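You operate a simulated robot arm through the tools that you are given. There is no shell and no other tool. Be economical: measure what you need, move in short steps, check, and stop when the job is done.

The job below is to be done with a simulated two-armed robot. You get a single attempt, and the scene is never put back.

Task
Lay the strap and the string packet named on the call sheet in the black tray.
Fine: shut the drawer again; leave the other packets and straps.

Only the result counts: the job must be done as asked and must still hold three seconds after the hand-in. Knocking over, shifting, dropping, spilling or breaking anything else fails it. Flat cloth is picked up by pressing the open fingertips on it (5 to 10 N) and closing them slowly along it; thin cloth reads only 2 to 8 mm in the jaws.

Robot
Two 7-joint arms with fingered hands on one trunk, on a base that drives. Base frame: it is fixed to the floor where the robot stands at the start and does not move with it; the origin is under the middle of the robot, x ahead of it, y to its left, z up. Lengths are in mm, angles in degrees, forces in N, time in s.
The left shoulder is at the start at [70, 149, 985], the right one opposite. With the tool pointing down near the work surface each hand reaches from about 100 to 420 mm from the robot's upright axis, wherever it stands, measured 20 degrees to its own side. Places, roughly: blue rolled strap, red rolled strap, yellow rolled [1250, 1500, 500]; drawer of the humidifier cabinet [700, 0, 700]; green rolled strap [1500, 1500, 1500]; inside of the black tray [1100, 1100, 800]. Payload 3.6 kg a hand.
The tool frame of a hand sits at the grasp point between the pads (the TCP): z along the fingers, y along the line on which they close. The tips reach 25 mm beyond it. The gripper opens to 88 mm. The gripper's body begins 29 mm behind the TCP. The gripper is a hand of 4 fingers: y runs from the thumb to the fingers, the wrist lies at [-13, -97, -162] in the tool frame, and closing takes about 1.5 s.
Orientation is told as [roll, pitch, yaw] about the base's x, y, z axes, in that order, counted from this pose: with the fingers straight down and the wrist toward the robot, the tool's x, y and z point along [0, 1, 0], [1, 0, 0] and [0, 0, -1] of the base frame.

Tools
- The arms move only by the tool play_rows. It takes "left_series", "right_series" or both (then of equal length, played together; a hand with none holds still); each is a list of rows, each a list of 3 entries, a list of its own where there are three numbers: the shift along the tool's x, y, z in mm, then the turn, a rotation vector about the tool's x, y, z in degrees, then the opening, from 0 (shut) to 1 (fully open). In form: [[[tx, ty, tz], [ax, ay, az], grip], ...]. A call has 1 to 12 rows; each row is the pose to reach, as a shift and turn from the pose commanded when the call began, along the tool's axes at that moment. Each row takes 0.2 s and may step no farther than 50 mm and 8.6 degrees from the row before; otherwise, or with a gripper value out of range, the whole call is refused. Where a pose cannot be reached the arm comes as near as it can. A force on the tool above 90 N (or 10 N above the force at the start of the call, whichever is more), or a blocked arm, ends the call early, and 0.2 s more pass. Each finger travels about 45 mm/s and halts on what it meets, pressing with about 22 N; the grip force reading is that of the motor and also rises with nothing between the fingers. The clock runs only during rows and for 0.2 s after the last one: add rows that repeat a pose to give the fingers time. The reply holds the time, the measured pose of the TCP, the force on the tool along the base axes, the opening and the grip force, in the units named above and with some noise, with the torque about the TCP (base axes, N m) and any sound that the robot's microphone picked up, and new pictures: "views" is both (left out), scene, wrist or none (wrist: the cameras of the hands that moved).
- Cameras (640 x 400 px; columns grow to the right, rows downward): "scene" is now at [131.3, 4, 1198.2]; the picture's right is [0.02, -1.00, 0.00], its down [-0.71, -0.01, -0.71] and it looks along [0.71, 0.01, -0.71] (base axes); focal length 281 px, centre (320, 200). "left" rides on the left gripper at [-64, -83, -98] in its tool frame; the picture's right is [-0.62, -0.37, 0.69], its down [0.71, -0.63, 0.30] and it looks along [0.32, 0.68, 0.65] (tool axes); focal length 265 px, centre (320, 200). "right" rides on the right gripper at [64, -83, -98] in its tool frame; the picture's right is [-0.62, 0.37, -0.69], its down [-0.71, -0.63, 0.30] and it looks along [-0.32, 0.68, 0.65] (tool axes); focal length 265 px, centre (320, 200). There is no depth. A picture from a camera that has moved, and an enlarged one, comes with that camera's place and axes in the base frame and with its lens.
- raise_lower(by): slides the trunk up (or, below 0, down) by that many mm; the arms and the scene camera ride with it, the base frame stays. It gives what a move gives, with no picture.
- steer(legs): drives the robot by 1 to 6 legs, each [ahead, left, turn to the left] in mm, mm and degrees, along the robot's own axes; the way and the turn of a leg run together, so that a leg with both is an arc; at most 1500 mm and 180 degrees a leg. The arms and the cameras ride along, it lands a little off, and it stops where it bumps. It gives what a move gives, and a new picture of the scene camera.
- grasp_type(shape, hand): the hand has 4 fingers and takes this shape, open, in about a second: jaw (thumb against the fingers, like two jaws); tri (thumb and two fingers); tip (a fingertip pinch); poke (one finger out to press); point (the index stretched); flat (the hand flat); cup (the hand cupped); fist (a fist). The gripper value then closes the fingers along that shape, each until it touches; the sizes above hold for jaw. It gives what a move gives, with no picture.
- aim_head(pan, tilt): turns the head with the scene camera to pan (to the left, within 86 degrees either way) and tilt (down, from -29 to 69), counted from straight ahead of the robot. It gives what a move gives, and a new picture of the scene camera.
- close_up(camera, box): a new picture of the part [left, top, right, bottom] of that camera's present view, enlarged. The clock stands still meanwhile.
- hand_in(): hands the job in; it is judged then, once.

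Work in short steps. Places have to be worked out from the pictures, the camera data and where the tool is seen: move nearer, look again, correct. Check each grasp and each placing, and mend what went wrong. You have 120 turns and 260 pictures in all, those below and enlarged ones among them. Open the grippers and draw the arms clear of the work before you hand the job in, unless the task says otherwise; then end with one line.

The tools are called after "Call:" by a JSON object that holds its "method" and its "body". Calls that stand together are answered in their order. play_rows: Moves the arms, as the interface text tells. Its arguments: {"type":"object","properties":{"left_series":{"type":"array","items":{"type":"array"}},"right_series":{"type":"array","items":{"type":"array"}},"views":{"type":"string","enum":["both","scene","wrist","none"]}},"required":[]} The other tools are called the same way: raise_lower (by) slides the trunk up or down; grasp_type (shape, hand) gives the hand a shape; steer (legs) drives the base; aim_head (pan, tilt) turns the head that bears the scene camera; close_up (camera, box) takes an enlarged picture of a part of a camera's view; hand_in () hands the job in.

At the start:

```text
time: 0.0
left_eef_pos: [419.5, 183.0, 917.8]
left_ee_rot: [0.1, 0.0, -0.1]
left_wrist_force: [-0.9, 0.2, -1.0]
left_torque: [0.01, -0.05, 0.0]
left_grip_width: 87.8
left_gripper_force: 0.1
left_shape: jaw
right_eef_pos: [484.4, -216.6, 936.4]
right_ee_rot: [-0.1, 0.1, -0.1]
right_wrist_force: [-0.7, -0.6, 0.2]
right_torque: [0.0, -0.04, -0.01]
right_grip_width: 87.7
right_gripper_force: 0.0
right_shape: jaw
trunk travel left (down, up): [-475.0, 465.0]
robot x, y, heading: [0.3, 2.4, -0.1]
head pan, tilt: [1.1, 45.1]
```

scene: 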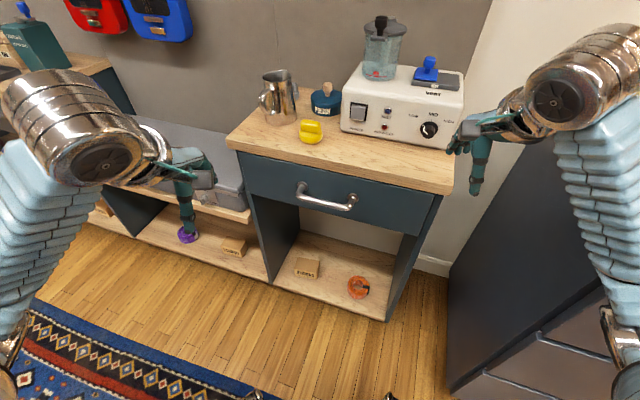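
right: 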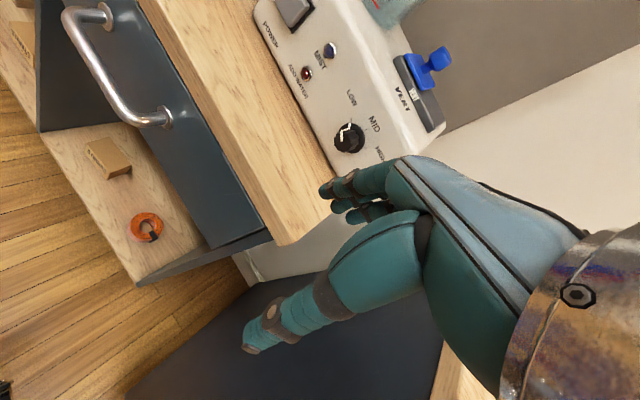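
left: 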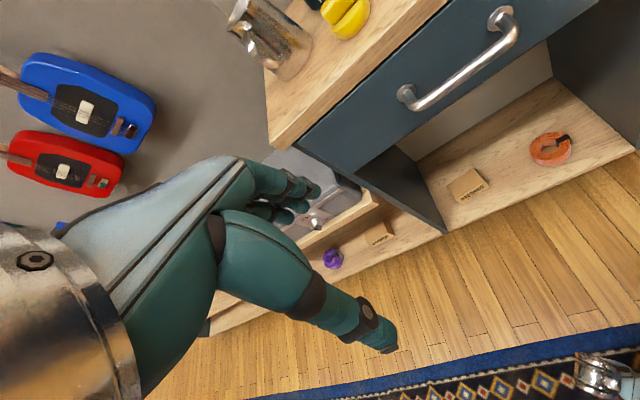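

The scene shows the humidifier cabinet ahead with its drawer, and more furniture to the left. I look left for the call sheet, the tray and the straps.

Call:
{"method": "aim_head", "body": {"pan": 45, "tilt": 25}}

Call:
{"method": "aim_head", "body": {"pan": 80, "tilt": 25}}

Call:
{"method": "aim_head", "body": {"pan": -50, "tilt": 25}}

```text
time: 1.1
left_eef_pos: [420.6, 183.0, 917.6]
left_ee_rot: [0.0, 0.0, -0.1]
left_wrist_force: [-0.2, 0.6, -0.1]
left_torque: [0.0, -0.01, -0.01]
left_grip_width: 87.7
left_gripper_force: 0.0
left_shape: jaw
right_eef_pos: [483.7, -216.9, 935.1]
right_ee_rot: [0.0, 0.0, 0.0]
right_wrist_force: [0.2, 0.2, -0.4]
right_torque: [-0.01, -0.04, -0.03]
right_grip_width: 87.7
right_gripper_force: 0.0
right_shape: jaw
trunk travel left (down, up): [-475.0, 465.0]
robot x, y, heading: [-0.7, -1.2, -0.1]
head pan, tilt: [45.0, 25.0]
camera scene: at [115.4, 67.5, 1228.9], right [0.71, -0.71, 0.0], down [-0.3, -0.3, -0.91], along [0.64, 0.64, -0.42], focal length 281 px, centre (320, 200)
```

scene: 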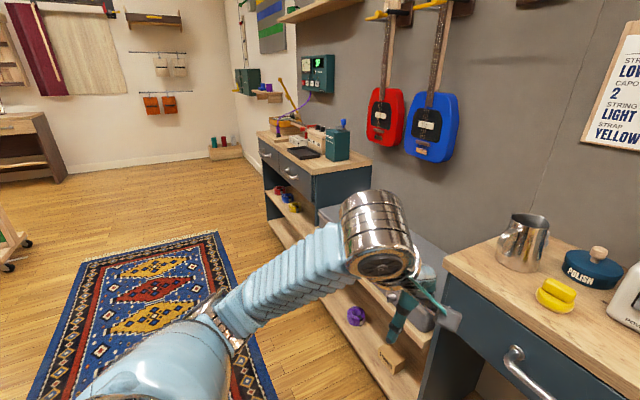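

```text
time: 2.1
left_eef_pos: [421.0, 183.4, 917.3]
left_ee_rot: [-0.1, 0.0, -0.1]
left_wrist_force: [-0.3, -0.4, 0.0]
left_torque: [0.02, -0.02, 0.03]
left_grip_width: 87.3
left_gripper_force: 0.1
left_shape: jaw
right_eef_pos: [484.2, -216.0, 935.4]
right_ee_rot: [0.0, 0.1, -0.1]
right_wrist_force: [0.5, 0.2, -0.6]
right_torque: [-0.01, -0.03, 0.02]
right_grip_width: 87.8
right_gripper_force: 0.1
right_shape: jaw
trunk travel left (down, up): [-475.0, 465.0]
robot x, y, heading: [-0.3, 3.6, 0.2]
head pan, tilt: [80.0, 25.0]
camera scene: at [66.3, 93.1, 1228.9], right [0.98, -0.17, 0.0], down [-0.07, -0.42, -0.91], along [0.16, 0.89, -0.42], focal length 281 px, centre (320, 200)
```

scene: 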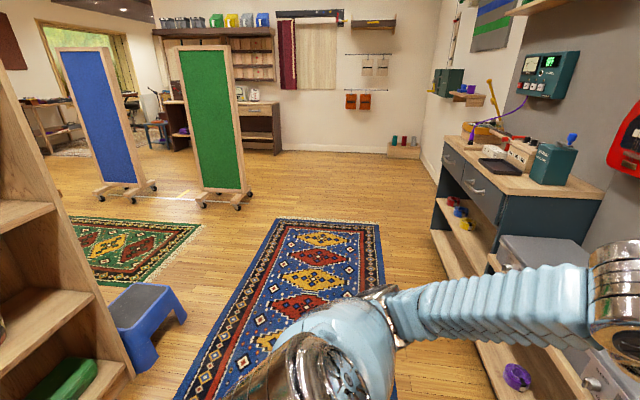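

```text
time: 4.2
left_eef_pos: [420.5, 183.9, 917.9]
left_ee_rot: [0.0, 0.0, 0.0]
left_wrist_force: [0.0, 0.0, 0.6]
left_torque: [-0.01, -0.03, 0.03]
left_grip_width: 88.0
left_gripper_force: 0.1
left_shape: jaw
right_eef_pos: [483.2, -217.5, 935.1]
right_ee_rot: [-0.1, 0.0, 0.0]
right_wrist_force: [0.8, 0.0, -0.9]
right_torque: [-0.03, 0.03, 0.0]
right_grip_width: 87.4
right_gripper_force: 0.1
right_shape: jaw
trunk travel left (down, up): [-475.0, 465.0]
robot x, y, heading: [-4.0, 2.4, -0.3]
head pan, tilt: [-50.0, 25.0]
camera scene: at [109.4, -68.1, 1228.9], right [-0.77, -0.64, 0.0], down [-0.27, 0.32, -0.91], along [0.58, -0.69, -0.42], focal length 281 px, centre (320, 200)
```

scene: 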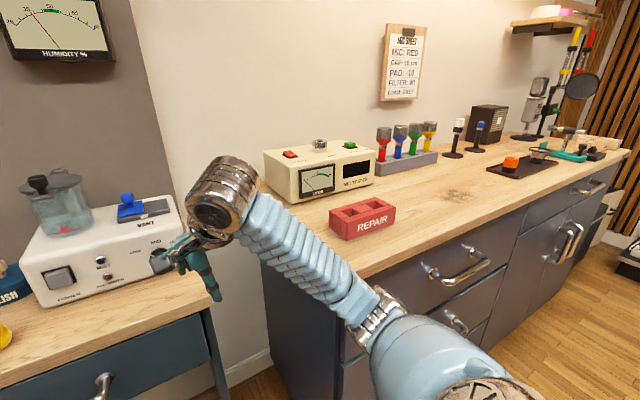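

The sheet on the wall above the humidifier cabinet seems to be the one in question, with string LIGHT and strap YELLOW; another sheet to the right is for a mic. I aim at the first and zoom.

Call:
{"method": "aim_head", "body": {"pan": 15, "tilt": 5}}

Call:
{"method": "aim_head", "body": {"pan": 45, "tilt": 20}}

Call:
{"method": "close_up", "body": {"camera": "scene", "box": [200, 50, 420, 250]}}

```text
time: 5.6
left_eef_pos: [420.5, 182.7, 917.2]
left_ee_rot: [-0.1, 0.0, -0.2]
left_wrist_force: [-0.1, 0.1, 0.7]
left_torque: [0.0, 0.02, -0.01]
left_grip_width: 87.6
left_gripper_force: 0.0
left_shape: jaw
right_eef_pos: [483.7, -216.9, 936.2]
right_ee_rot: [0.0, 0.1, 0.1]
right_wrist_force: [-0.2, 0.6, 0.3]
right_torque: [-0.04, 0.02, 0.0]
right_grip_width: 87.5
right_gripper_force: 0.0
right_shape: jaw
trunk travel left (down, up): [-475.0, 465.0]
robot x, y, heading: [2.7, -1.5, -0.2]
head pan, tilt: [15.0, 5.0]
camera scene: at [138.9, 26.1, 1261.3], right [0.26, -0.97, 0.0], down [-0.08, -0.02, -1.0], along [0.96, 0.26, -0.09], focal length 281 px, centre (320, 200)
```

scene: 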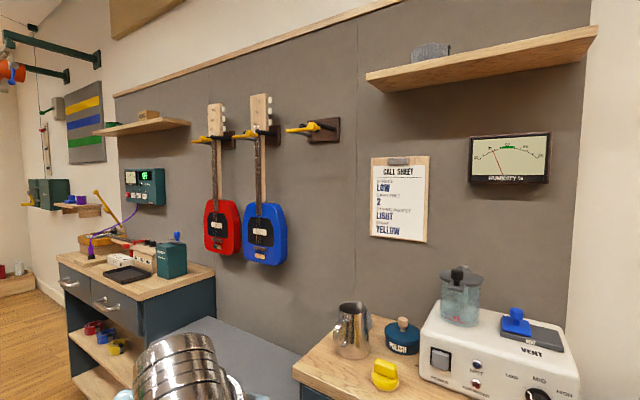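

```text
time: 6.5
left_eef_pos: [420.7, 183.1, 917.4]
left_ee_rot: [-0.1, 0.0, -0.1]
left_wrist_force: [-0.7, 0.3, 0.2]
left_torque: [0.04, -0.02, 0.01]
left_grip_width: 87.7
left_gripper_force: 0.1
left_shape: jaw
right_eef_pos: [483.1, -216.3, 935.2]
right_ee_rot: [0.0, -0.1, 0.0]
right_wrist_force: [1.1, 0.1, -0.2]
right_torque: [-0.01, -0.01, -0.03]
right_grip_width: 87.6
right_gripper_force: 0.1
right_shape: jaw
trunk travel left (down, up): [-475.0, 465.0]
robot x, y, heading: [-1.0, 2.5, 0.1]
head pan, tilt: [45.0, 20.0]
camera scene: at [116.0, 68.1, 1237.0], right [0.71, -0.71, 0.0], down [-0.24, -0.24, -0.94], along [0.67, 0.66, -0.34], focal length 281 px, centre (320, 200)
```

scene: 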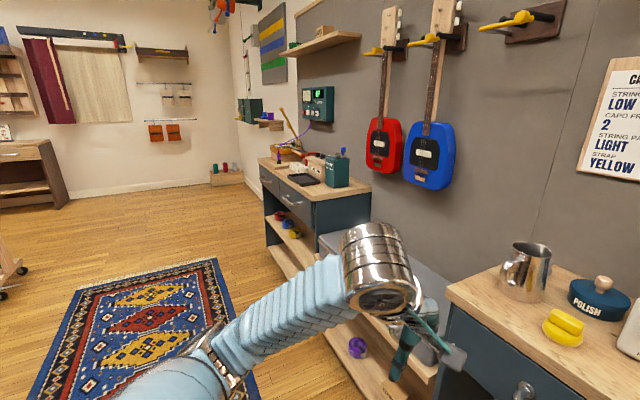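

```text
2.00 times, centred on (310, 150) of scene
camera zoom: at [116.0, 68.1, 1237.0], right [0.71, -0.71, 0.0], down [-0.24, -0.24, -0.94], along [0.67, 0.66, -0.34], focal length 562 px, centre (340, 300)
```

zoom: 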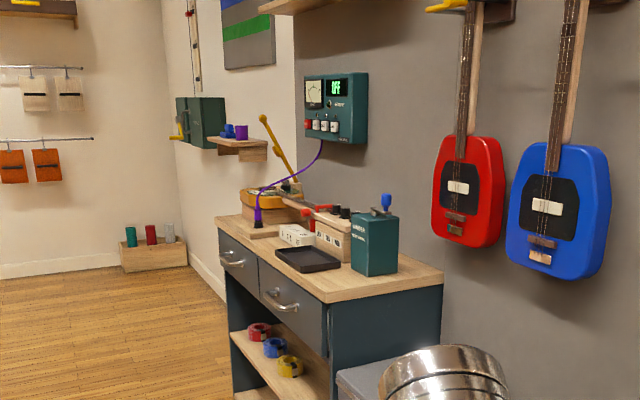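

I read the sheet closely and look at the stretch between the two cabinets.

Call:
{"method": "aim_head", "body": {"pan": 15, "tilt": 10}}

Call:
{"method": "close_up", "body": {"camera": "scene", "box": [350, 120, 450, 230]}}

Call:
{"method": "aim_head", "body": {"pan": 10, "tilt": 50}}

Call:
{"method": "close_up", "body": {"camera": "scene", "box": [250, 0, 500, 160]}}

```text
time: 7.5
left_eef_pos: [420.1, 184.1, 917.7]
left_ee_rot: [0.1, -0.1, -0.1]
left_wrist_force: [-0.6, -0.7, 0.2]
left_torque: [0.0, 0.01, 0.0]
left_grip_width: 87.6
left_gripper_force: 0.1
left_shape: jaw
right_eef_pos: [484.0, -217.5, 934.6]
right_ee_rot: [0.0, 0.0, 0.0]
right_wrist_force: [0.0, 0.7, -0.6]
right_torque: [-0.02, 0.01, -0.02]
right_grip_width: 87.2
right_gripper_force: 0.2
right_shape: jaw
trunk travel left (down, up): [-475.0, 465.0]
robot x, y, heading: [-0.2, 2.0, 0.0]
head pan, tilt: [15.0, 10.0]
camera scene: at [139.9, 26.6, 1253.3], right [0.26, -0.97, 0.0], down [-0.17, -0.05, -0.98], along [0.95, 0.26, -0.17], focal length 281 px, centre (320, 200)
```

scene: 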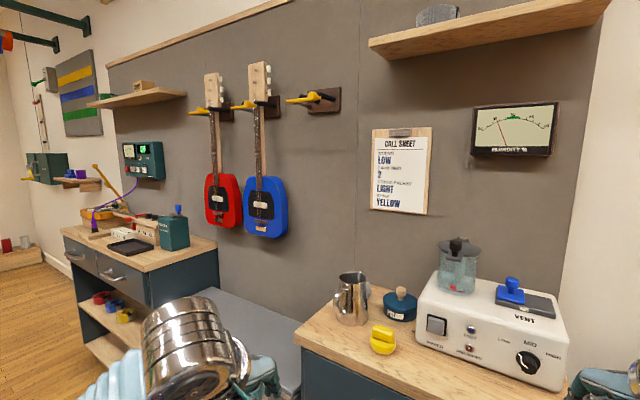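

```text
3.64 times, centred on (400, 175) of scene
camera zoom: at [139.9, 26.6, 1253.3], right [0.26, -0.97, 0.0], down [-0.17, -0.05, -0.98], along [0.95, 0.26, -0.17], focal length 1021 px, centre (29, 291)
```

zoom: 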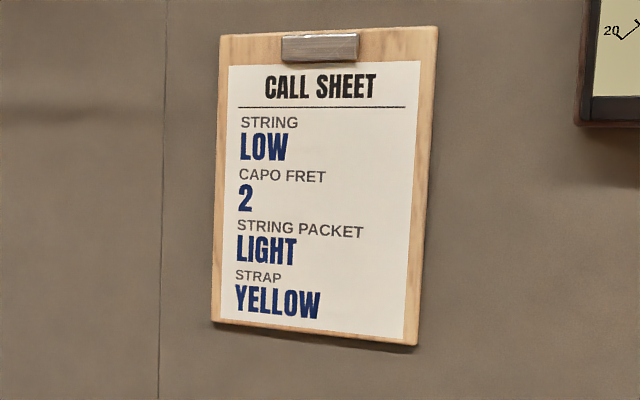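

```text
time: 8.6
left_eef_pos: [420.4, 182.6, 917.5]
left_ee_rot: [0.0, 0.0, 0.0]
left_wrist_force: [0.1, 0.1, 0.1]
left_torque: [0.0, 0.03, -0.04]
left_grip_width: 87.5
left_gripper_force: 0.0
left_shape: jaw
right_eef_pos: [483.9, -215.9, 935.7]
right_ee_rot: [-0.1, -0.1, 0.0]
right_wrist_force: [-0.6, -0.8, 0.2]
right_torque: [0.0, -0.02, -0.01]
right_grip_width: 87.4
right_gripper_force: 0.1
right_shape: jaw
trunk travel left (down, up): [-475.0, 465.0]
robot x, y, heading: [1.8, -3.9, -0.0]
head pan, tilt: [10.0, 50.0]
camera scene: at [126.0, 15.8, 1191.5], right [0.17, -0.98, 0.0], down [-0.75, -0.13, -0.64], along [0.63, 0.11, -0.77], focal length 281 px, centre (320, 200)
```

scene: 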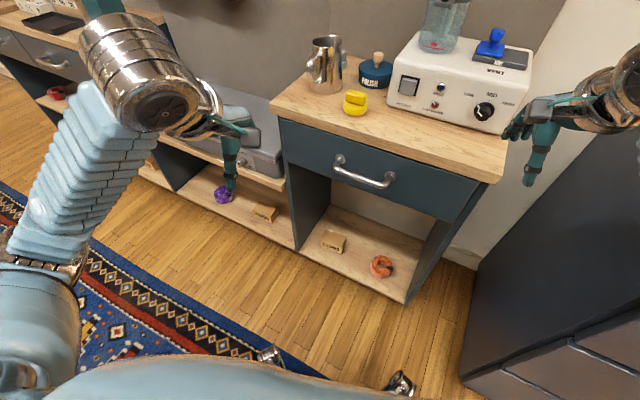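

```text
2.50 times, centred on (375, 80) of scene
camera zoom: at [126.0, 15.8, 1191.5], right [0.17, -0.98, 0.0], down [-0.75, -0.13, -0.64], along [0.63, 0.11, -0.77], focal length 702 px, centre (182, 500)
```

zoom: 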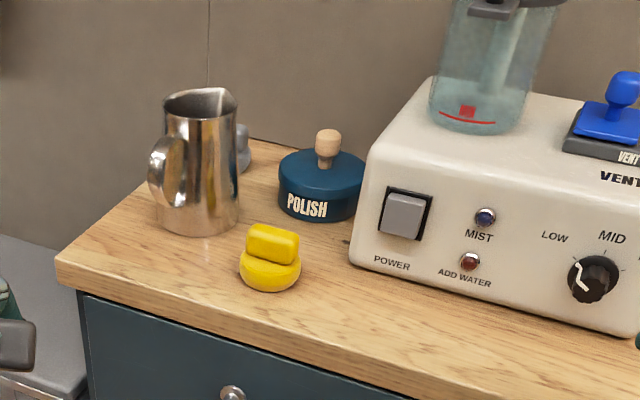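

The sheet names the LIGHT packet and the YELLOW strap. The handle triangulates to about [605, -6, 731] and the wall runs about 20° off the robot's axes, so I draw the right arm back and up and turn the left hand to point forward at handle height.

Call:
{"method": "play_rows", "body": {"left_series": [[[0, 0, 15], [-8, 0, 0], 1], [[0, 0, 30], [-16, 0, 0], 1], [[0, 0, 45], [-24, 0, 0], 1], [[0, 0, 60], [-32, 0, 0], 1], [[0, 0, 75], [-40, 0, 0], 1], [[0, 0, 90], [-48, 0, 0], 1], [[0, 0, 105], [-56, 0, 0], 1], [[0, 0, 120], [-64, 0, 0], 1], [[0, 0, 135], [-72, 0, 0], 1], [[0, 0, 155], [-80, 0, 0], 1], [[0, 0, 175], [-88, 0, 0], 1], [[0, 0, 183], [-90, 0, 0], 1]], "right_series": [[[0, -15, -15], [0, 0, 0], 1], [[0, -30, -30], [0, 0, 0], 1], [[0, -50, -45], [0, 0, 0], 1], [[0, -70, -60], [0, 0, 0], 1], [[0, -90, -75], [0, 0, 0], 1], [[0, -110, -90], [0, 0, 0], 1], [[0, -130, -100], [0, 0, 0], 1], [[0, -150, -110], [0, 0, 0], 1], [[0, -170, -120], [0, 0, 0], 1], [[0, -170, -120], [0, 0, 0], 1], [[0, -170, -120], [0, 0, 0], 1], [[0, -170, -120], [0, 0, 0], 1]], "views": "scene"}}

```text
time: 11.2
left_eef_pos: [420.2, 181.9, 735.1]
left_ee_rot: [-154.5, -89.9, 154.4]
left_wrist_force: [-0.6, 0.3, 0.4]
left_torque: [-0.03, -0.02, 0.0]
left_grip_width: 87.9
left_gripper_force: 0.1
left_shape: jaw
left hand out of reach, approached as far as the arm can: row 1, 2, 3, 4, 5, 6, 7
right_eef_pos: [313.2, -215.3, 1054.9]
right_ee_rot: [0.0, 0.0, 0.0]
right_wrist_force: [0.6, -0.5, 1.1]
right_torque: [-0.02, 0.0, 0.01]
right_grip_width: 87.6
right_gripper_force: 0.0
right_shape: jaw
trunk travel left (down, up): [-475.0, 465.0]
robot x, y, heading: [-1.8, 3.1, -0.3]
head pan, tilt: [10.0, 50.0]
camera scene: at [126.0, 15.8, 1191.4], right [0.17, -0.98, 0.0], down [-0.75, -0.13, -0.64], along [0.63, 0.11, -0.77], focal length 281 px, centre (320, 200)
```

scene: 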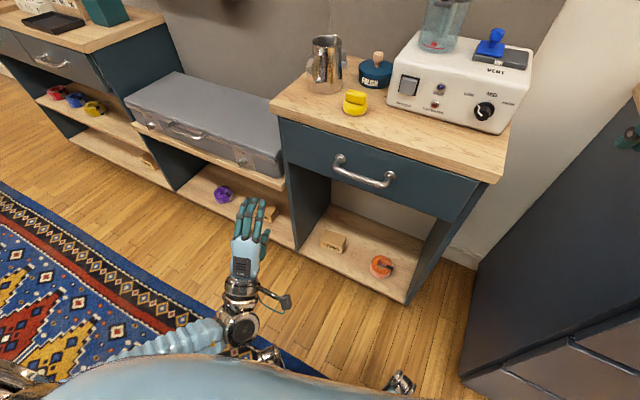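

The left hand now points forward with a vertical closing line. I turn the base 20° right to face the cabinet and recheck.

Call:
{"method": "steer", "body": {"legs": [[0, 0, -20]]}}

Call:
{"method": "aim_head", "body": {"pan": 15, "tilt": 45}}

```text
time: 14.0
left_eef_pos: [458.0, 29.1, 736.2]
left_ee_rot: [50.2, -90.0, -70.1]
left_wrist_force: [0.5, -0.1, -0.9]
left_torque: [0.03, -0.01, 0.01]
left_grip_width: 87.7
left_gripper_force: 0.1
left_shape: jaw
right_eef_pos: [222.9, -310.8, 1055.6]
right_ee_rot: [0.0, 0.1, -19.8]
right_wrist_force: [0.3, -0.2, 0.4]
right_torque: [0.02, -0.01, 0.0]
right_grip_width: 87.7
right_gripper_force: 0.0
right_shape: jaw
trunk travel left (down, up): [-475.0, 465.0]
robot x, y, heading: [-0.7, 2.8, -19.9]
head pan, tilt: [10.0, 50.0]
camera scene: at [123.2, -28.3, 1191.4], right [-0.17, -0.98, 0.0], down [-0.75, 0.13, -0.64], along [0.63, -0.11, -0.77], focal length 281 px, centre (320, 200)
```

scene: 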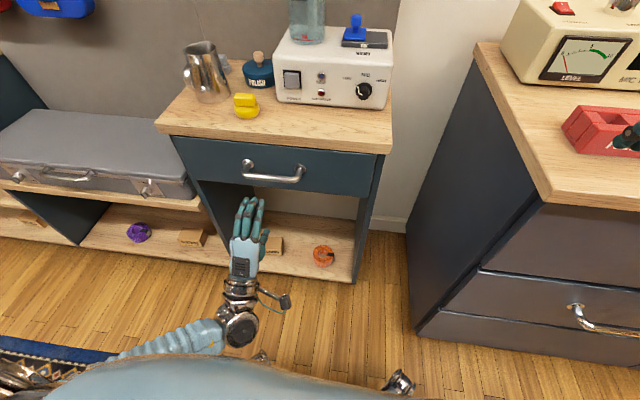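

```text
time: 14.7
left_eef_pos: [457.7, 30.4, 736.4]
left_ee_rot: [53.1, -90.0, -73.0]
left_wrist_force: [-0.6, 0.1, -0.5]
left_torque: [0.04, 0.03, 0.01]
left_grip_width: 87.4
left_gripper_force: 0.1
left_shape: jaw
right_eef_pos: [222.2, -309.8, 1055.6]
right_ee_rot: [0.1, 0.0, -19.8]
right_wrist_force: [0.7, -0.5, -0.2]
right_torque: [0.02, 0.0, -0.01]
right_grip_width: 87.8
right_gripper_force: 0.1
right_shape: jaw
trunk travel left (down, up): [-475.0, 465.0]
robot x, y, heading: [2.3, 3.1, -19.9]
head pan, tilt: [15.0, 45.0]
camera scene: at [128.1, -21.5, 1198.3], right [-0.09, -1.0, 0.0], down [-0.7, 0.06, -0.71], along [0.7, -0.06, -0.71], focal length 281 px, centre (320, 200)
```

scene: 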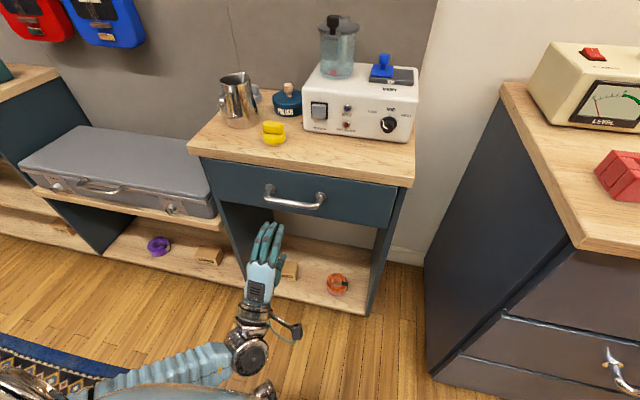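

Handle refined to about [602, -3, 707], i.e. 147 mm ahead, 19 left and 29 below the left TCP. I shift the hand, then drive ahead 80.

Call:
{"method": "play_rows", "body": {"left_series": [[[10, -15, 0], [0, 0, 0], 1], [[19, -29, 0], [0, 0, 0], 1]], "views": "none"}}

Call:
{"method": "steer", "body": {"legs": [[80, 0, 0]]}}

Call:
{"method": "close_up", "body": {"camera": "scene", "box": [160, 120, 420, 330]}}

Call:
{"method": "close_up", "body": {"camera": "left", "box": [0, 0, 640, 400]}}

```text
time: 15.2
left_eef_pos: [463.5, 50.3, 704.8]
left_ee_rot: [80.3, -90.0, -100.0]
left_wrist_force: [0.6, 0.7, 0.3]
left_torque: [0.0, 0.0, -0.03]
left_grip_width: 87.9
left_gripper_force: 0.2
left_shape: jaw
right_eef_pos: [222.3, -310.9, 1054.5]
right_ee_rot: [-0.1, 0.1, -19.9]
right_wrist_force: [-0.2, -0.3, 0.1]
right_torque: [0.0, 0.01, 0.02]
right_grip_width: 87.6
right_gripper_force: 0.0
right_shape: jaw
trunk travel left (down, up): [-475.0, 465.0]
robot x, y, heading: [1.7, -3.6, -20.0]
head pan, tilt: [15.0, 45.0]
```

```text
time: 16.9
left_eef_pos: [536.8, 22.2, 705.0]
left_ee_rot: [-35.8, -90.0, 16.0]
left_wrist_force: [0.0, -0.2, -0.3]
left_torque: [0.0, 0.0, 0.03]
left_grip_width: 87.5
left_gripper_force: 0.0
left_shape: jaw
right_eef_pos: [295.8, -336.5, 1056.4]
right_ee_rot: [-0.1, -0.1, -19.9]
right_wrist_force: [0.6, -0.1, -0.6]
right_torque: [-0.01, 0.01, -0.02]
right_grip_width: 87.9
right_gripper_force: 0.1
right_shape: jaw
trunk travel left (down, up): [-475.0, 465.0]
robot x, y, heading: [75.3, -27.9, -20.2]
head pan, tilt: [15.0, 45.0]
camera scene: at [204.7, -49.2, 1198.4], right [-0.09, -1.0, 0.0], down [-0.7, 0.06, -0.71], along [0.7, -0.06, -0.71], focal length 281 px, centre (320, 200)
```

scene: 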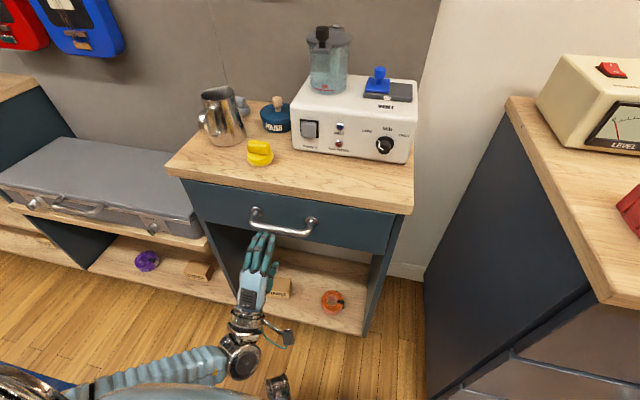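

```text
1.90 times, centred on (290, 225) of scene
camera zoom: at [204.7, -49.2, 1198.4], right [-0.09, -1.0, 0.0], down [-0.7, 0.06, -0.71], along [0.7, -0.06, -0.71], focal length 535 px, centre (377, 152)
```

zoom: 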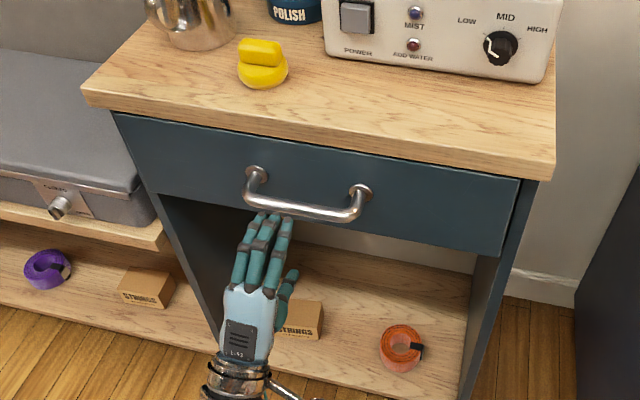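

```text
1.00 times, centred on (320, 200) of left (not enlarged: the box is as wide or as high as the picture)
camera zoom: at [423.8, -4.4, 621.9], right [0.44, -0.82, -0.37], down [0.53, 0.57, -0.63], along [0.73, 0.08, 0.68], focal length 265 px, centre (320, 200)
```

zoom: 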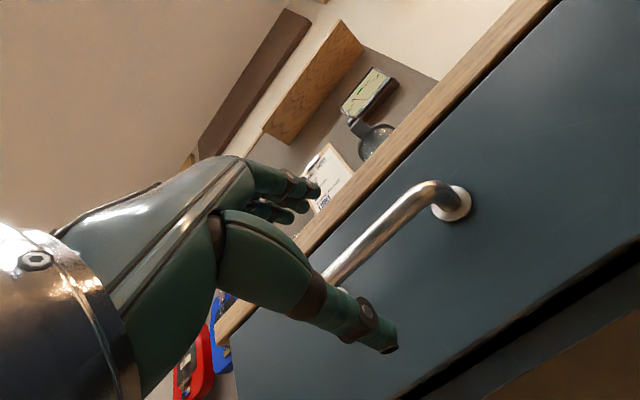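

Bar mid is at about [597, 3, 712], 63 mm ahead, 3 left and 7 above the TCP. I move the hand up 6 and ahead 50, then look.

Call:
{"method": "play_rows", "body": {"left_series": [[[2, 6, 10], [0, 0, 0], 1], [[2, 6, 22], [0, 0, 0], 1], [[2, 6, 35], [0, 0, 0], 1], [[2, 6, 46], [0, 0, 0], 1], [[2, 6, 50], [0, 0, 0], 1]]}}

Call:
{"method": "close_up", "body": {"camera": "scene", "box": [200, 170, 360, 300]}}

```text
time: 18.1
left_eef_pos: [585.2, 6.4, 711.6]
left_ee_rot: [-4.3, -89.9, -15.7]
left_wrist_force: [0.2, -0.5, 0.5]
left_torque: [-0.01, 0.03, 0.02]
left_grip_width: 87.8
left_gripper_force: 0.0
left_shape: jaw
right_eef_pos: [295.2, -337.7, 1056.0]
right_ee_rot: [0.1, 0.0, -19.8]
right_wrist_force: [0.0, -1.1, -0.4]
right_torque: [-0.01, 0.02, -0.03]
right_grip_width: 87.6
right_gripper_force: 0.0
right_shape: jaw
trunk travel left (down, up): [-475.0, 465.0]
robot x, y, heading: [77.9, -25.3, -20.1]
head pan, tilt: [15.0, 45.0]
camera scene: at [204.9, -49.6, 1198.4], right [-0.09, -1.0, 0.0], down [-0.7, 0.06, -0.71], along [0.7, -0.06, -0.71], focal length 281 px, centre (320, 200)
camera left: at [471.6, -20.4, 627.3], right [0.44, -0.82, -0.37], down [0.53, 0.57, -0.63], along [0.73, 0.08, 0.68], focal length 265 px, centre (320, 200)
```

scene: 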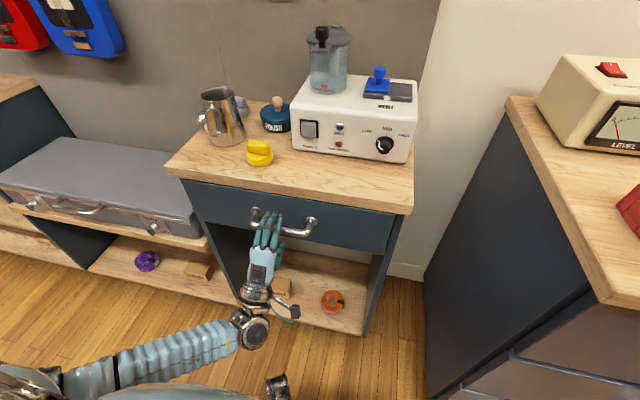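
left: 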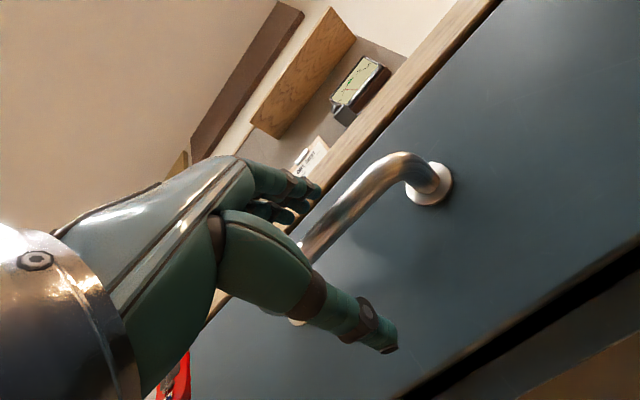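

```text
3.08 times, centred on (280, 235) of scene
camera zoom: at [204.9, -49.6, 1198.4], right [-0.09, -1.0, 0.0], down [-0.7, 0.06, -0.71], along [0.7, -0.06, -0.71], focal length 864 px, centre (443, 92)
```

zoom: 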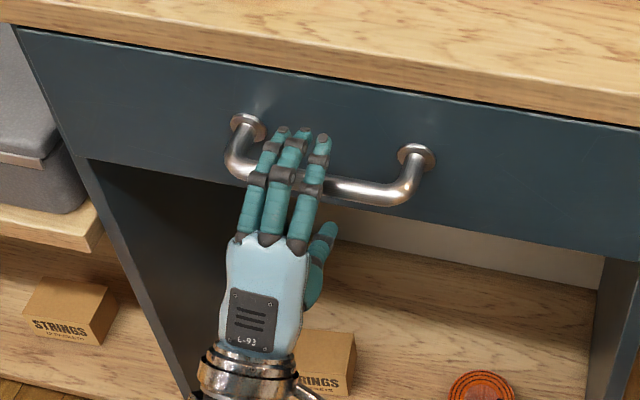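

The bar passes between fingers and thumb. I close the hand on it.

Call:
{"method": "play_rows", "body": {"left_series": [[[0, 0, 0], [0, 0, 0], 0.7], [[0, 0, 0], [0, 0, 0], 0.5], [[0, 0, 0], [0, 0, 0], 0.3], [[0, 0, 0], [0, 0, 0], 0.1], [[0, 0, 0], [0, 0, 0], 0], [[0, 0, 0], [0, 0, 0], 0], [[0, 0, 0], [0, 0, 0], 0], [[0, 0, 0], [0, 0, 0], 0]], "views": "none"}}

Call:
{"method": "close_up", "body": {"camera": "scene", "box": [200, 170, 360, 300]}}

```text
time: 19.9
left_eef_pos: [586.0, 6.0, 709.6]
left_ee_rot: [20.5, -89.9, -40.4]
left_wrist_force: [4.3, -1.1, 0.9]
left_torque: [0.08, -0.07, -0.01]
left_grip_width: 9.9
left_gripper_force: 21.7
left_shape: jaw
right_eef_pos: [296.3, -337.4, 1055.7]
right_ee_rot: [0.0, 0.0, -19.8]
right_wrist_force: [0.8, -0.4, -0.3]
right_torque: [0.01, 0.03, 0.03]
right_grip_width: 87.6
right_gripper_force: 0.1
right_shape: jaw
trunk travel left (down, up): [-475.0, 465.0]
robot x, y, heading: [76.7, -28.7, -19.9]
head pan, tilt: [15.0, 45.0]
```

```text
3.08 times, centred on (280, 235) of scene
camera zoom: at [205.4, -49.9, 1198.3], right [-0.09, -1.0, 0.0], down [-0.7, 0.06, -0.71], along [0.7, -0.06, -0.71], focal length 864 px, centre (443, 92)
```

zoom: 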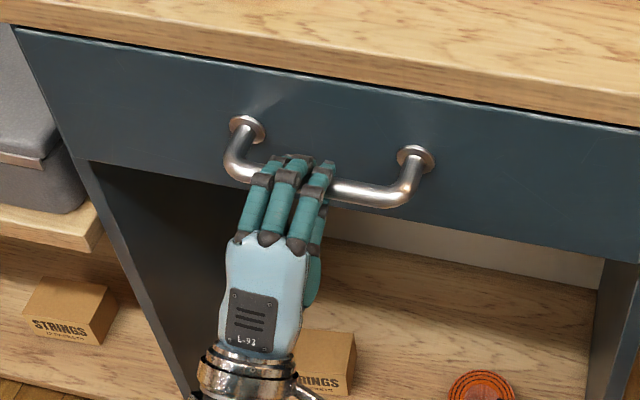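

The bar is held (9.9 mm, 21.7 N). I drive back 150 mm to open the drawer.

Call:
{"method": "steer", "body": {"legs": [[-150, 0, 0]]}}

```text
time: 22.4
left_eef_pos: [449.0, 55.0, 710.9]
left_ee_rot: [38.1, -89.8, -58.0]
left_wrist_force: [-2.4, -10.9, -5.9]
left_torque: [0.28, 0.04, -0.18]
left_grip_width: 9.3
left_gripper_force: 22.2
left_shape: jaw
right_eef_pos: [158.4, -288.9, 1055.1]
right_ee_rot: [0.1, 0.1, -19.8]
right_wrist_force: [0.7, 0.3, -0.1]
right_torque: [0.01, 0.0, 0.01]
right_grip_width: 87.9
right_gripper_force: 0.1
right_shape: jaw
trunk travel left (down, up): [-475.0, 465.0]
robot x, y, heading: [-65.3, 23.0, -19.9]
head pan, tilt: [15.0, 45.0]
camera scene: at [65.4, -0.7, 1198.2], right [-0.09, -1.0, 0.0], down [-0.7, 0.06, -0.71], along [0.7, -0.06, -0.71], focal length 281 px, centre (320, 200)
```

scene: 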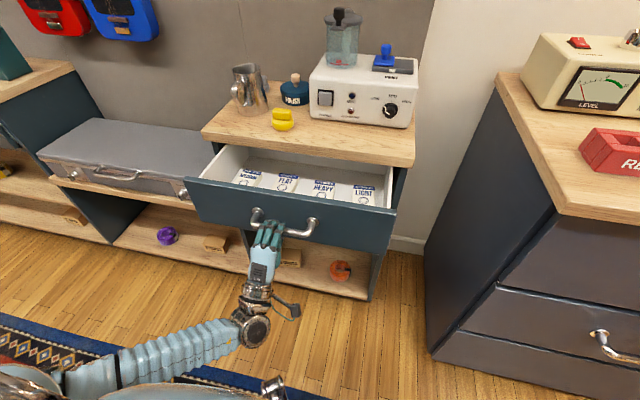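

The drawer is open about 147 mm and shows four packets; LIGHT seems the rightmost. I zoom to confirm.

Call:
{"method": "close_up", "body": {"camera": "scene", "box": [190, 130, 420, 270]}}

```text
2.78 times, centred on (305, 200) of scene
camera zoom: at [65.4, -0.7, 1198.2], right [-0.09, -1.0, 0.0], down [-0.7, 0.06, -0.71], along [0.7, -0.06, -0.71], focal length 782 px, centre (362, 200)
```

zoom: 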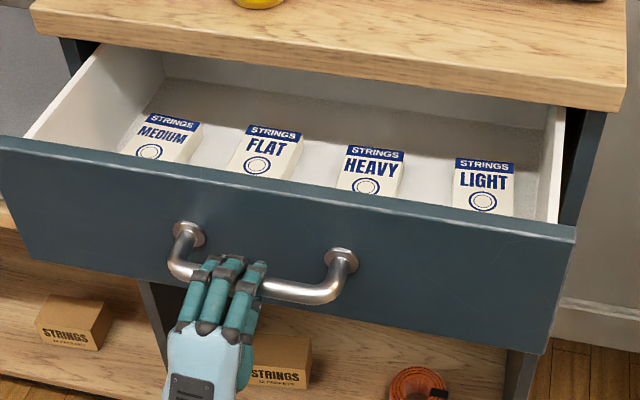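

LIGHT is confirmed as the rightmost packet. I pull the drawer 80 mm further for room.

Call:
{"method": "steer", "body": {"legs": [[-80, 0, 0]]}}

Call:
{"method": "close_up", "body": {"camera": "scene", "box": [190, 130, 420, 270]}}

```text
time: 24.1
left_eef_pos: [374.3, 82.1, 710.7]
left_ee_rot: [25.6, -89.8, -45.4]
left_wrist_force: [-3.7, -9.1, -7.7]
left_torque: [0.22, -0.02, -0.1]
left_grip_width: 7.9
left_gripper_force: 22.4
left_shape: jaw
right_eef_pos: [85.1, -261.5, 1056.2]
right_ee_rot: [0.1, 0.1, -19.8]
right_wrist_force: [-0.9, -0.3, 0.5]
right_torque: [0.01, -0.02, -0.01]
right_grip_width: 87.6
right_gripper_force: 0.0
right_shape: jaw
trunk travel left (down, up): [-475.0, 465.0]
robot x, y, heading: [-140.1, 52.3, -19.8]
head pan, tilt: [15.0, 45.0]
camera scene: at [-11.5, 28.3, 1198.2], right [-0.09, -1.0, 0.0], down [-0.71, 0.06, -0.71], along [0.7, -0.06, -0.71], focal length 281 px, centre (320, 200)
```

scene: 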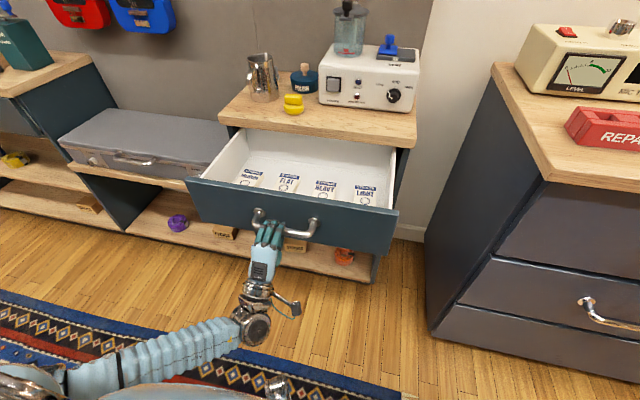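

```text
2.78 times, centred on (305, 200) of scene
camera zoom: at [-11.5, 28.3, 1198.2], right [-0.09, -1.0, 0.0], down [-0.71, 0.06, -0.71], along [0.7, -0.06, -0.71], focal length 782 px, centre (362, 200)
```

zoom: 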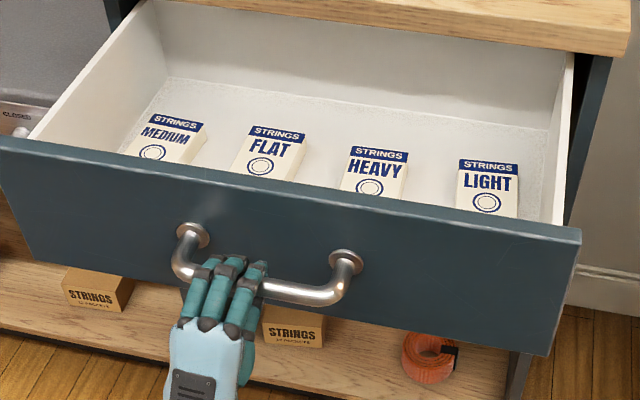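

The drawer is open about 225 mm. I open the left hand and draw it straight back off the handle.

Call:
{"method": "play_rows", "body": {"left_series": [[[0, 0, 0], [0, 0, 0], 0.3], [[0, 0, 0], [0, 0, 0], 0.6], [[0, 0, 0], [0, 0, 0], 1], [[0, 0, 0], [0, 0, 0], 1], [[0, 0, 0], [0, 0, 0], 1], [[0, 0, 0], [0, 0, 0], 1], [[0, 0, 0], [0, 0, 0], 1], [[0, 0, -10], [0, 0, 0], 1], [[0, 0, -30], [0, 0, 0], 1], [[0, 0, -60], [0, 0, 0], 1], [[0, 0, -85], [0, 0, 0], 1], [[0, 0, -90], [0, 0, 0], 1]], "views": "scene"}}

```text
time: 26.7
left_eef_pos: [288.4, 113.4, 709.8]
left_ee_rot: [21.5, -90.0, -41.1]
left_wrist_force: [-0.2, 0.8, -0.2]
left_torque: [0.02, -0.02, -0.02]
left_grip_width: 87.8
left_gripper_force: 0.0
left_shape: jaw
right_eef_pos: [84.4, -260.1, 1055.3]
right_ee_rot: [0.1, 0.1, -19.8]
right_wrist_force: [-0.6, 0.5, 0.1]
right_torque: [0.02, -0.02, -0.04]
right_grip_width: 87.9
right_gripper_force: 0.1
right_shape: jaw
trunk travel left (down, up): [-475.0, 465.0]
robot x, y, heading: [-137.1, 52.1, -20.0]
head pan, tilt: [15.0, 45.0]
camera scene: at [-12.2, 29.4, 1198.3], right [-0.09, -1.0, 0.0], down [-0.7, 0.06, -0.71], along [0.7, -0.06, -0.71], focal length 281 px, centre (320, 200)
```

scene: 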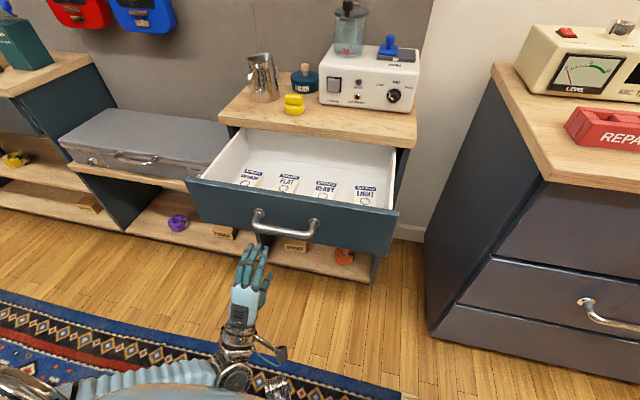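

The handle is free and the drawer stayed. I turn the left hand back to pointing down while raising it clear.

Call:
{"method": "play_rows", "body": {"left_series": [[[0, 5, 0], [8, 0, 0], 1], [[0, 15, 0], [16, 0, 0], 1], [[0, 30, 0], [24, 0, 0], 1], [[0, 50, 0], [32, 0, 0], 1], [[0, 75, 0], [40, 0, 0], 1], [[0, 105, 0], [48, 0, 0], 1], [[0, 140, 0], [56, 0, 0], 1], [[0, 175, 0], [64, 0, 0], 1], [[0, 210, 0], [72, 0, 0], 1], [[0, 245, 0], [80, 0, 0], 1], [[0, 280, 0], [88, 0, 0], 1], [[0, 300, 0], [90, 0, 0], 1]], "views": "scene"}}

```text
time: 29.3
left_eef_pos: [290.0, 115.2, 1010.8]
left_ee_rot: [0.1, 0.2, -19.9]
left_wrist_force: [-0.4, -0.1, 0.0]
left_torque: [0.01, -0.01, 0.01]
left_grip_width: 88.0
left_gripper_force: 0.1
left_shape: jaw
left hand out of reach, approached as far as the arm can: row 5, 6, 7, 8, 9, 10
right_eef_pos: [84.0, -259.8, 1056.2]
right_ee_rot: [0.2, 0.0, -19.8]
right_wrist_force: [-0.4, -0.4, 0.1]
right_torque: [-0.02, -0.03, 0.0]
right_grip_width: 88.0
right_gripper_force: 0.1
right_shape: jaw
trunk travel left (down, up): [-475.0, 465.0]
robot x, y, heading: [-139.1, 51.2, -19.8]
head pan, tilt: [15.0, 45.0]
camera scene: at [-13.0, 29.6, 1198.4], right [-0.09, -1.0, 0.0], down [-0.7, 0.06, -0.71], along [0.7, -0.06, -0.71], focal length 281 px, centre (320, 200)
```

scene: 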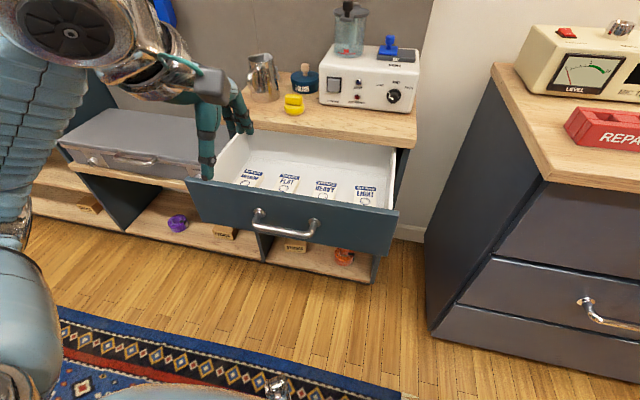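

I estimate LIGHT at 672 ahead / 45 left of the robot axis. I tuck the left hand higher and back, then drive left 190 to bring the right hand in front of that packet.

Call:
{"method": "play_rows", "body": {"left_series": [[[0, -20, -40], [0, 0, 0], 1], [[0, -40, -80], [0, 0, 0], 1], [[0, -60, -120], [0, 0, 0], 1], [[0, -60, -150], [0, 0, 0], 1]], "views": "none"}}

Call:
{"method": "steer", "body": {"legs": [[0, 190, 0]]}}

Call:
{"method": "raise_lower", "body": {"by": -180}}

Call:
{"method": "aim_head", "body": {"pan": 0, "tilt": 40}}

```text
time: 30.3
left_eef_pos: [234.6, 132.8, 1161.5]
left_ee_rot: [0.0, 0.3, -19.8]
left_wrist_force: [0.3, -0.9, -1.1]
left_torque: [0.0, -0.01, 0.01]
left_grip_width: 87.8
left_gripper_force: 0.1
left_shape: jaw
right_eef_pos: [83.7, -260.4, 1055.3]
right_ee_rot: [0.0, -0.1, -19.8]
right_wrist_force: [0.3, -0.2, -0.1]
right_torque: [0.0, -0.02, 0.02]
right_grip_width: 87.8
right_gripper_force: 0.1
right_shape: jaw
trunk travel left (down, up): [-475.0, 465.0]
robot x, y, heading: [-140.2, 49.0, -19.8]
head pan, tilt: [15.0, 45.0]
```

```text
time: 33.3
left_eef_pos: [297.1, 307.8, 1160.0]
left_ee_rot: [-0.1, 0.0, -19.8]
left_wrist_force: [0.1, 1.1, 0.0]
left_torque: [0.01, -0.03, -0.01]
left_grip_width: 88.0
left_gripper_force: 0.2
left_shape: jaw
right_eef_pos: [147.4, -85.7, 1056.0]
right_ee_rot: [0.0, 0.0, -19.8]
right_wrist_force: [-0.3, 0.3, -0.1]
right_torque: [0.01, 0.0, 0.0]
right_grip_width: 87.9
right_gripper_force: 0.0
right_shape: jaw
trunk travel left (down, up): [-475.0, 465.0]
robot x, y, heading: [-79.3, 229.9, -20.1]
head pan, tilt: [15.0, 45.0]
camera scene: at [51.6, 206.7, 1198.4], right [-0.09, -1.0, 0.0], down [-0.7, 0.06, -0.71], along [0.7, -0.06, -0.71], focal length 281 px, centre (320, 200)
```

scene: 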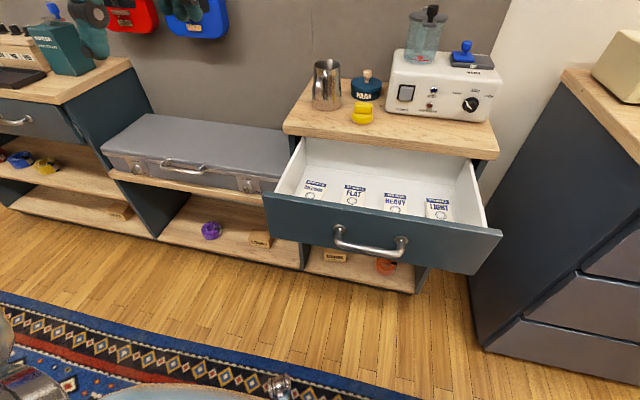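

```text
time: 35.3
left_eef_pos: [296.8, 306.6, 979.3]
left_ee_rot: [0.2, 0.0, -19.8]
left_wrist_force: [-0.2, 0.1, 0.5]
left_torque: [0.04, -0.01, -0.02]
left_grip_width: 87.8
left_gripper_force: 0.0
left_shape: jaw
right_eef_pos: [147.0, -86.1, 875.4]
right_ee_rot: [0.1, 0.1, -19.8]
right_wrist_force: [-0.5, 0.5, 0.6]
right_torque: [-0.03, -0.01, -0.01]
right_grip_width: 87.6
right_gripper_force: 0.1
right_shape: jaw
trunk travel left (down, up): [-295.0, 645.0]
robot x, y, heading: [-76.3, 229.3, -20.0]
head pan, tilt: [15.0, 45.0]
```

```text
time: 36.1
left_eef_pos: [297.9, 307.3, 980.8]
left_ee_rot: [0.0, 0.1, -19.8]
left_wrist_force: [-0.4, 0.1, 0.4]
left_torque: [-0.01, 0.02, -0.04]
left_grip_width: 87.9
left_gripper_force: 0.0
left_shape: jaw
right_eef_pos: [148.5, -86.3, 875.1]
right_ee_rot: [0.0, 0.0, -19.7]
right_wrist_force: [0.2, 0.0, 0.0]
right_torque: [0.01, 0.02, 0.02]
right_grip_width: 87.6
right_gripper_force: 0.0
right_shape: jaw
trunk travel left (down, up): [-295.0, 645.0]
robot x, y, heading: [-72.3, 228.0, -20.3]
head pan, tilt: [0.0, 40.0]
camera scene: at [50.8, 184.6, 1025.6], right [-0.34, -0.94, 0.0], down [-0.6, 0.22, -0.77], along [0.72, -0.26, -0.64], focal length 281 px, centre (320, 200)
```

scene: 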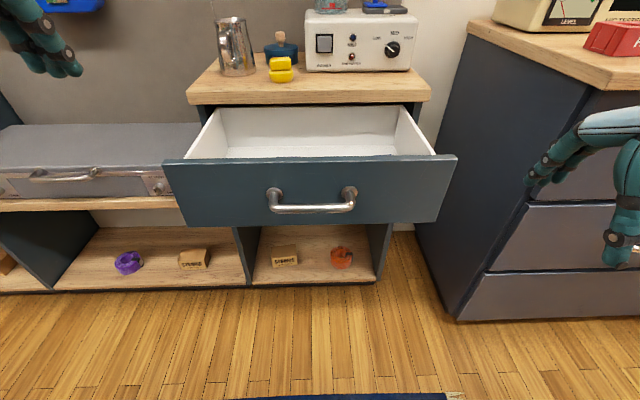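

Triangulating from two views: LIGHT at about [504, -134, 675], drawer rim near z 790. I drive ahead 190 and turn the right hand 90° so it closes across the packet's width with the wrist toward the drawer's middle.

Call:
{"method": "steer", "body": {"legs": [[190, 0, 0]]}}

Call:
{"method": "play_rows", "body": {"right_series": [[[0, 10, -10], [0, 0, 8], 1], [[0, 20, -20], [0, 0, 16], 1], [[0, 30, -20], [0, 0, 24], 1], [[0, 40, -20], [0, 0, 32], 1], [[0, 50, -20], [0, 0, 40], 1], [[0, 60, -20], [0, 0, 48], 1], [[0, 70, -20], [0, 0, 56], 1], [[0, 80, -20], [0, 0, 64], 1], [[0, 90, -20], [0, 0, 72], 1], [[0, 100, -20], [0, 0, 80], 1], [[0, 110, -20], [0, 0, 88], 1], [[0, 110, -20], [0, 0, 90], 1]]}}

```text
time: 39.1
left_eef_pos: [473.5, 244.0, 980.5]
left_ee_rot: [0.0, 0.1, -19.8]
left_wrist_force: [-1.1, 0.1, -0.1]
left_torque: [0.01, 0.03, 0.02]
left_grip_width: 87.8
left_gripper_force: 0.0
left_shape: jaw
right_eef_pos: [322.6, -149.6, 874.6]
right_ee_rot: [0.0, 0.0, -20.0]
right_wrist_force: [-0.2, -0.6, 0.1]
right_torque: [-0.01, -0.01, 0.01]
right_grip_width: 87.6
right_gripper_force: 0.0
right_shape: jaw
trunk travel left (down, up): [-295.0, 645.0]
robot x, y, heading: [104.1, 163.6, -20.2]
head pan, tilt: [0.0, 40.0]
camera scene: at [228.4, 119.9, 1025.6], right [-0.34, -0.94, 0.0], down [-0.6, 0.22, -0.77], along [0.72, -0.26, -0.64], focal length 281 px, centre (320, 200)
```

scene: 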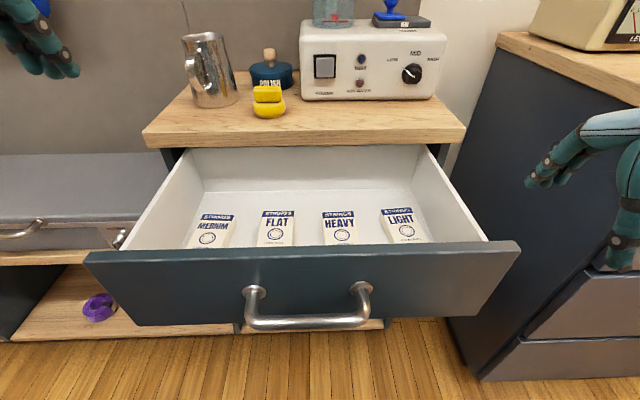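

```text
time: 41.7
left_eef_pos: [472.2, 243.3, 980.9]
left_ee_rot: [0.1, 0.1, -19.8]
left_wrist_force: [0.6, 0.2, 0.3]
left_torque: [-0.01, -0.01, 0.03]
left_grip_width: 87.8
left_gripper_force: 0.0
left_shape: jaw
right_eef_pos: [424.5, -187.7, 894.6]
right_ee_rot: [0.0, 0.1, -110.0]
right_wrist_force: [0.6, 0.3, 0.4]
right_torque: [0.0, 0.05, -0.01]
right_grip_width: 87.8
right_gripper_force: 0.0
right_shape: jaw
trunk travel left (down, up): [-295.0, 645.0]
robot x, y, heading: [100.8, 163.7, -20.1]
head pan, tilt: [0.0, 40.0]
camera scene: at [228.1, 119.6, 1025.6], right [-0.34, -0.94, 0.0], down [-0.6, 0.22, -0.77], along [0.72, -0.26, -0.64], focal length 281 px, centre (320, 200)
camera right: at [515.1, -131.9, 993.6], right [-0.71, -0.13, 0.69], down [-0.46, 0.84, -0.3], along [-0.54, -0.53, -0.65], focal length 265 px, centre (320, 200)
```

scene: 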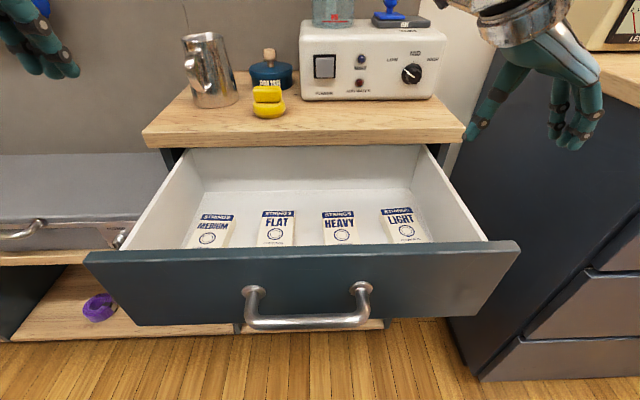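
right: 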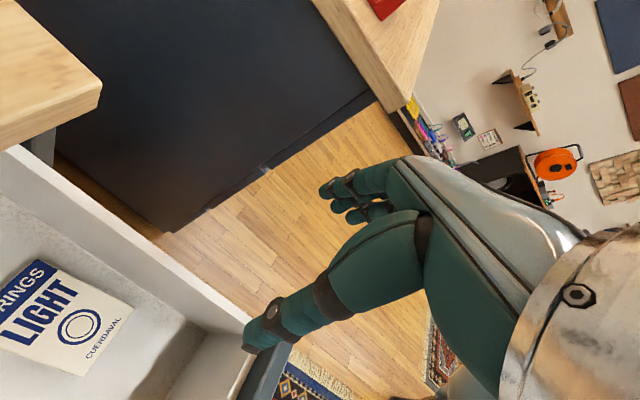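

Both cameras agree: LIGHT at about [505, -138, 678]. I move the right hand above it (biased slightly to the drawer's middle and front), narrow to 0.85, and lower part way.

Call:
{"method": "play_rows", "body": {"right_series": [[[15, -25, 0], [0, 0, 0], 0.85], [[30, -50, 0], [0, 0, 0], 0.85], [[45, -77, 0], [0, 0, 0], 0.85], [[45, -77, 40], [0, 0, 0], 0.85], [[45, -77, 80], [0, 0, 0], 0.85], [[45, -77, 95], [0, 0, 0], 0.85]]}}

```text
time: 43.1
left_eef_pos: [471.8, 243.2, 979.8]
left_ee_rot: [0.1, 0.2, -19.8]
left_wrist_force: [-0.1, 0.3, -0.8]
left_torque: [0.0, -0.01, 0.03]
left_grip_width: 87.7
left_gripper_force: 0.0
left_shape: jaw
right_eef_pos: [494.7, -129.3, 797.7]
right_ee_rot: [0.1, 0.2, -109.8]
right_wrist_force: [-0.1, -0.2, 0.8]
right_torque: [0.01, 0.04, -0.03]
right_grip_width: 74.9
right_gripper_force: 0.1
right_shape: jaw
trunk travel left (down, up): [-295.0, 645.0]
robot x, y, heading: [102.3, 164.1, -20.3]
head pan, tilt: [0.0, 40.0]
camera scene: at [228.2, 119.3, 1025.6], right [-0.34, -0.94, 0.0], down [-0.6, 0.22, -0.77], along [0.72, -0.26, -0.64], focal length 281 px, centre (320, 200)
camera right: at [584.5, -73.5, 897.9], right [-0.71, -0.14, 0.69], down [-0.46, 0.84, -0.3], along [-0.54, -0.53, -0.65], focal length 265 px, centre (320, 200)
```

scene: 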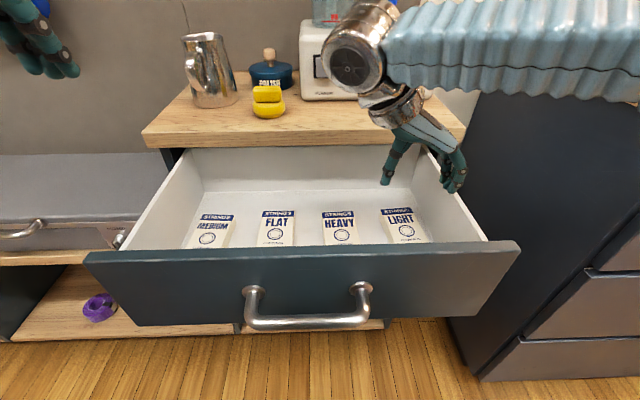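
right: 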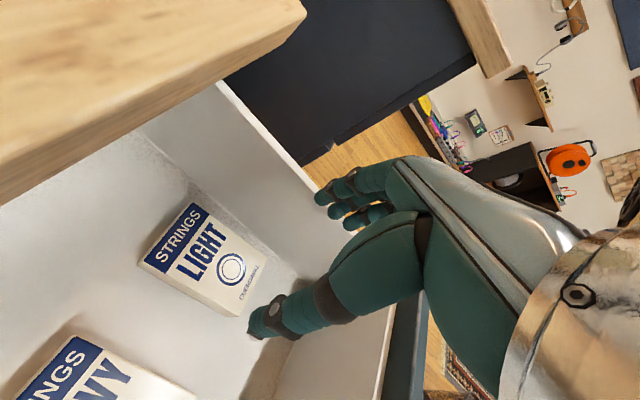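

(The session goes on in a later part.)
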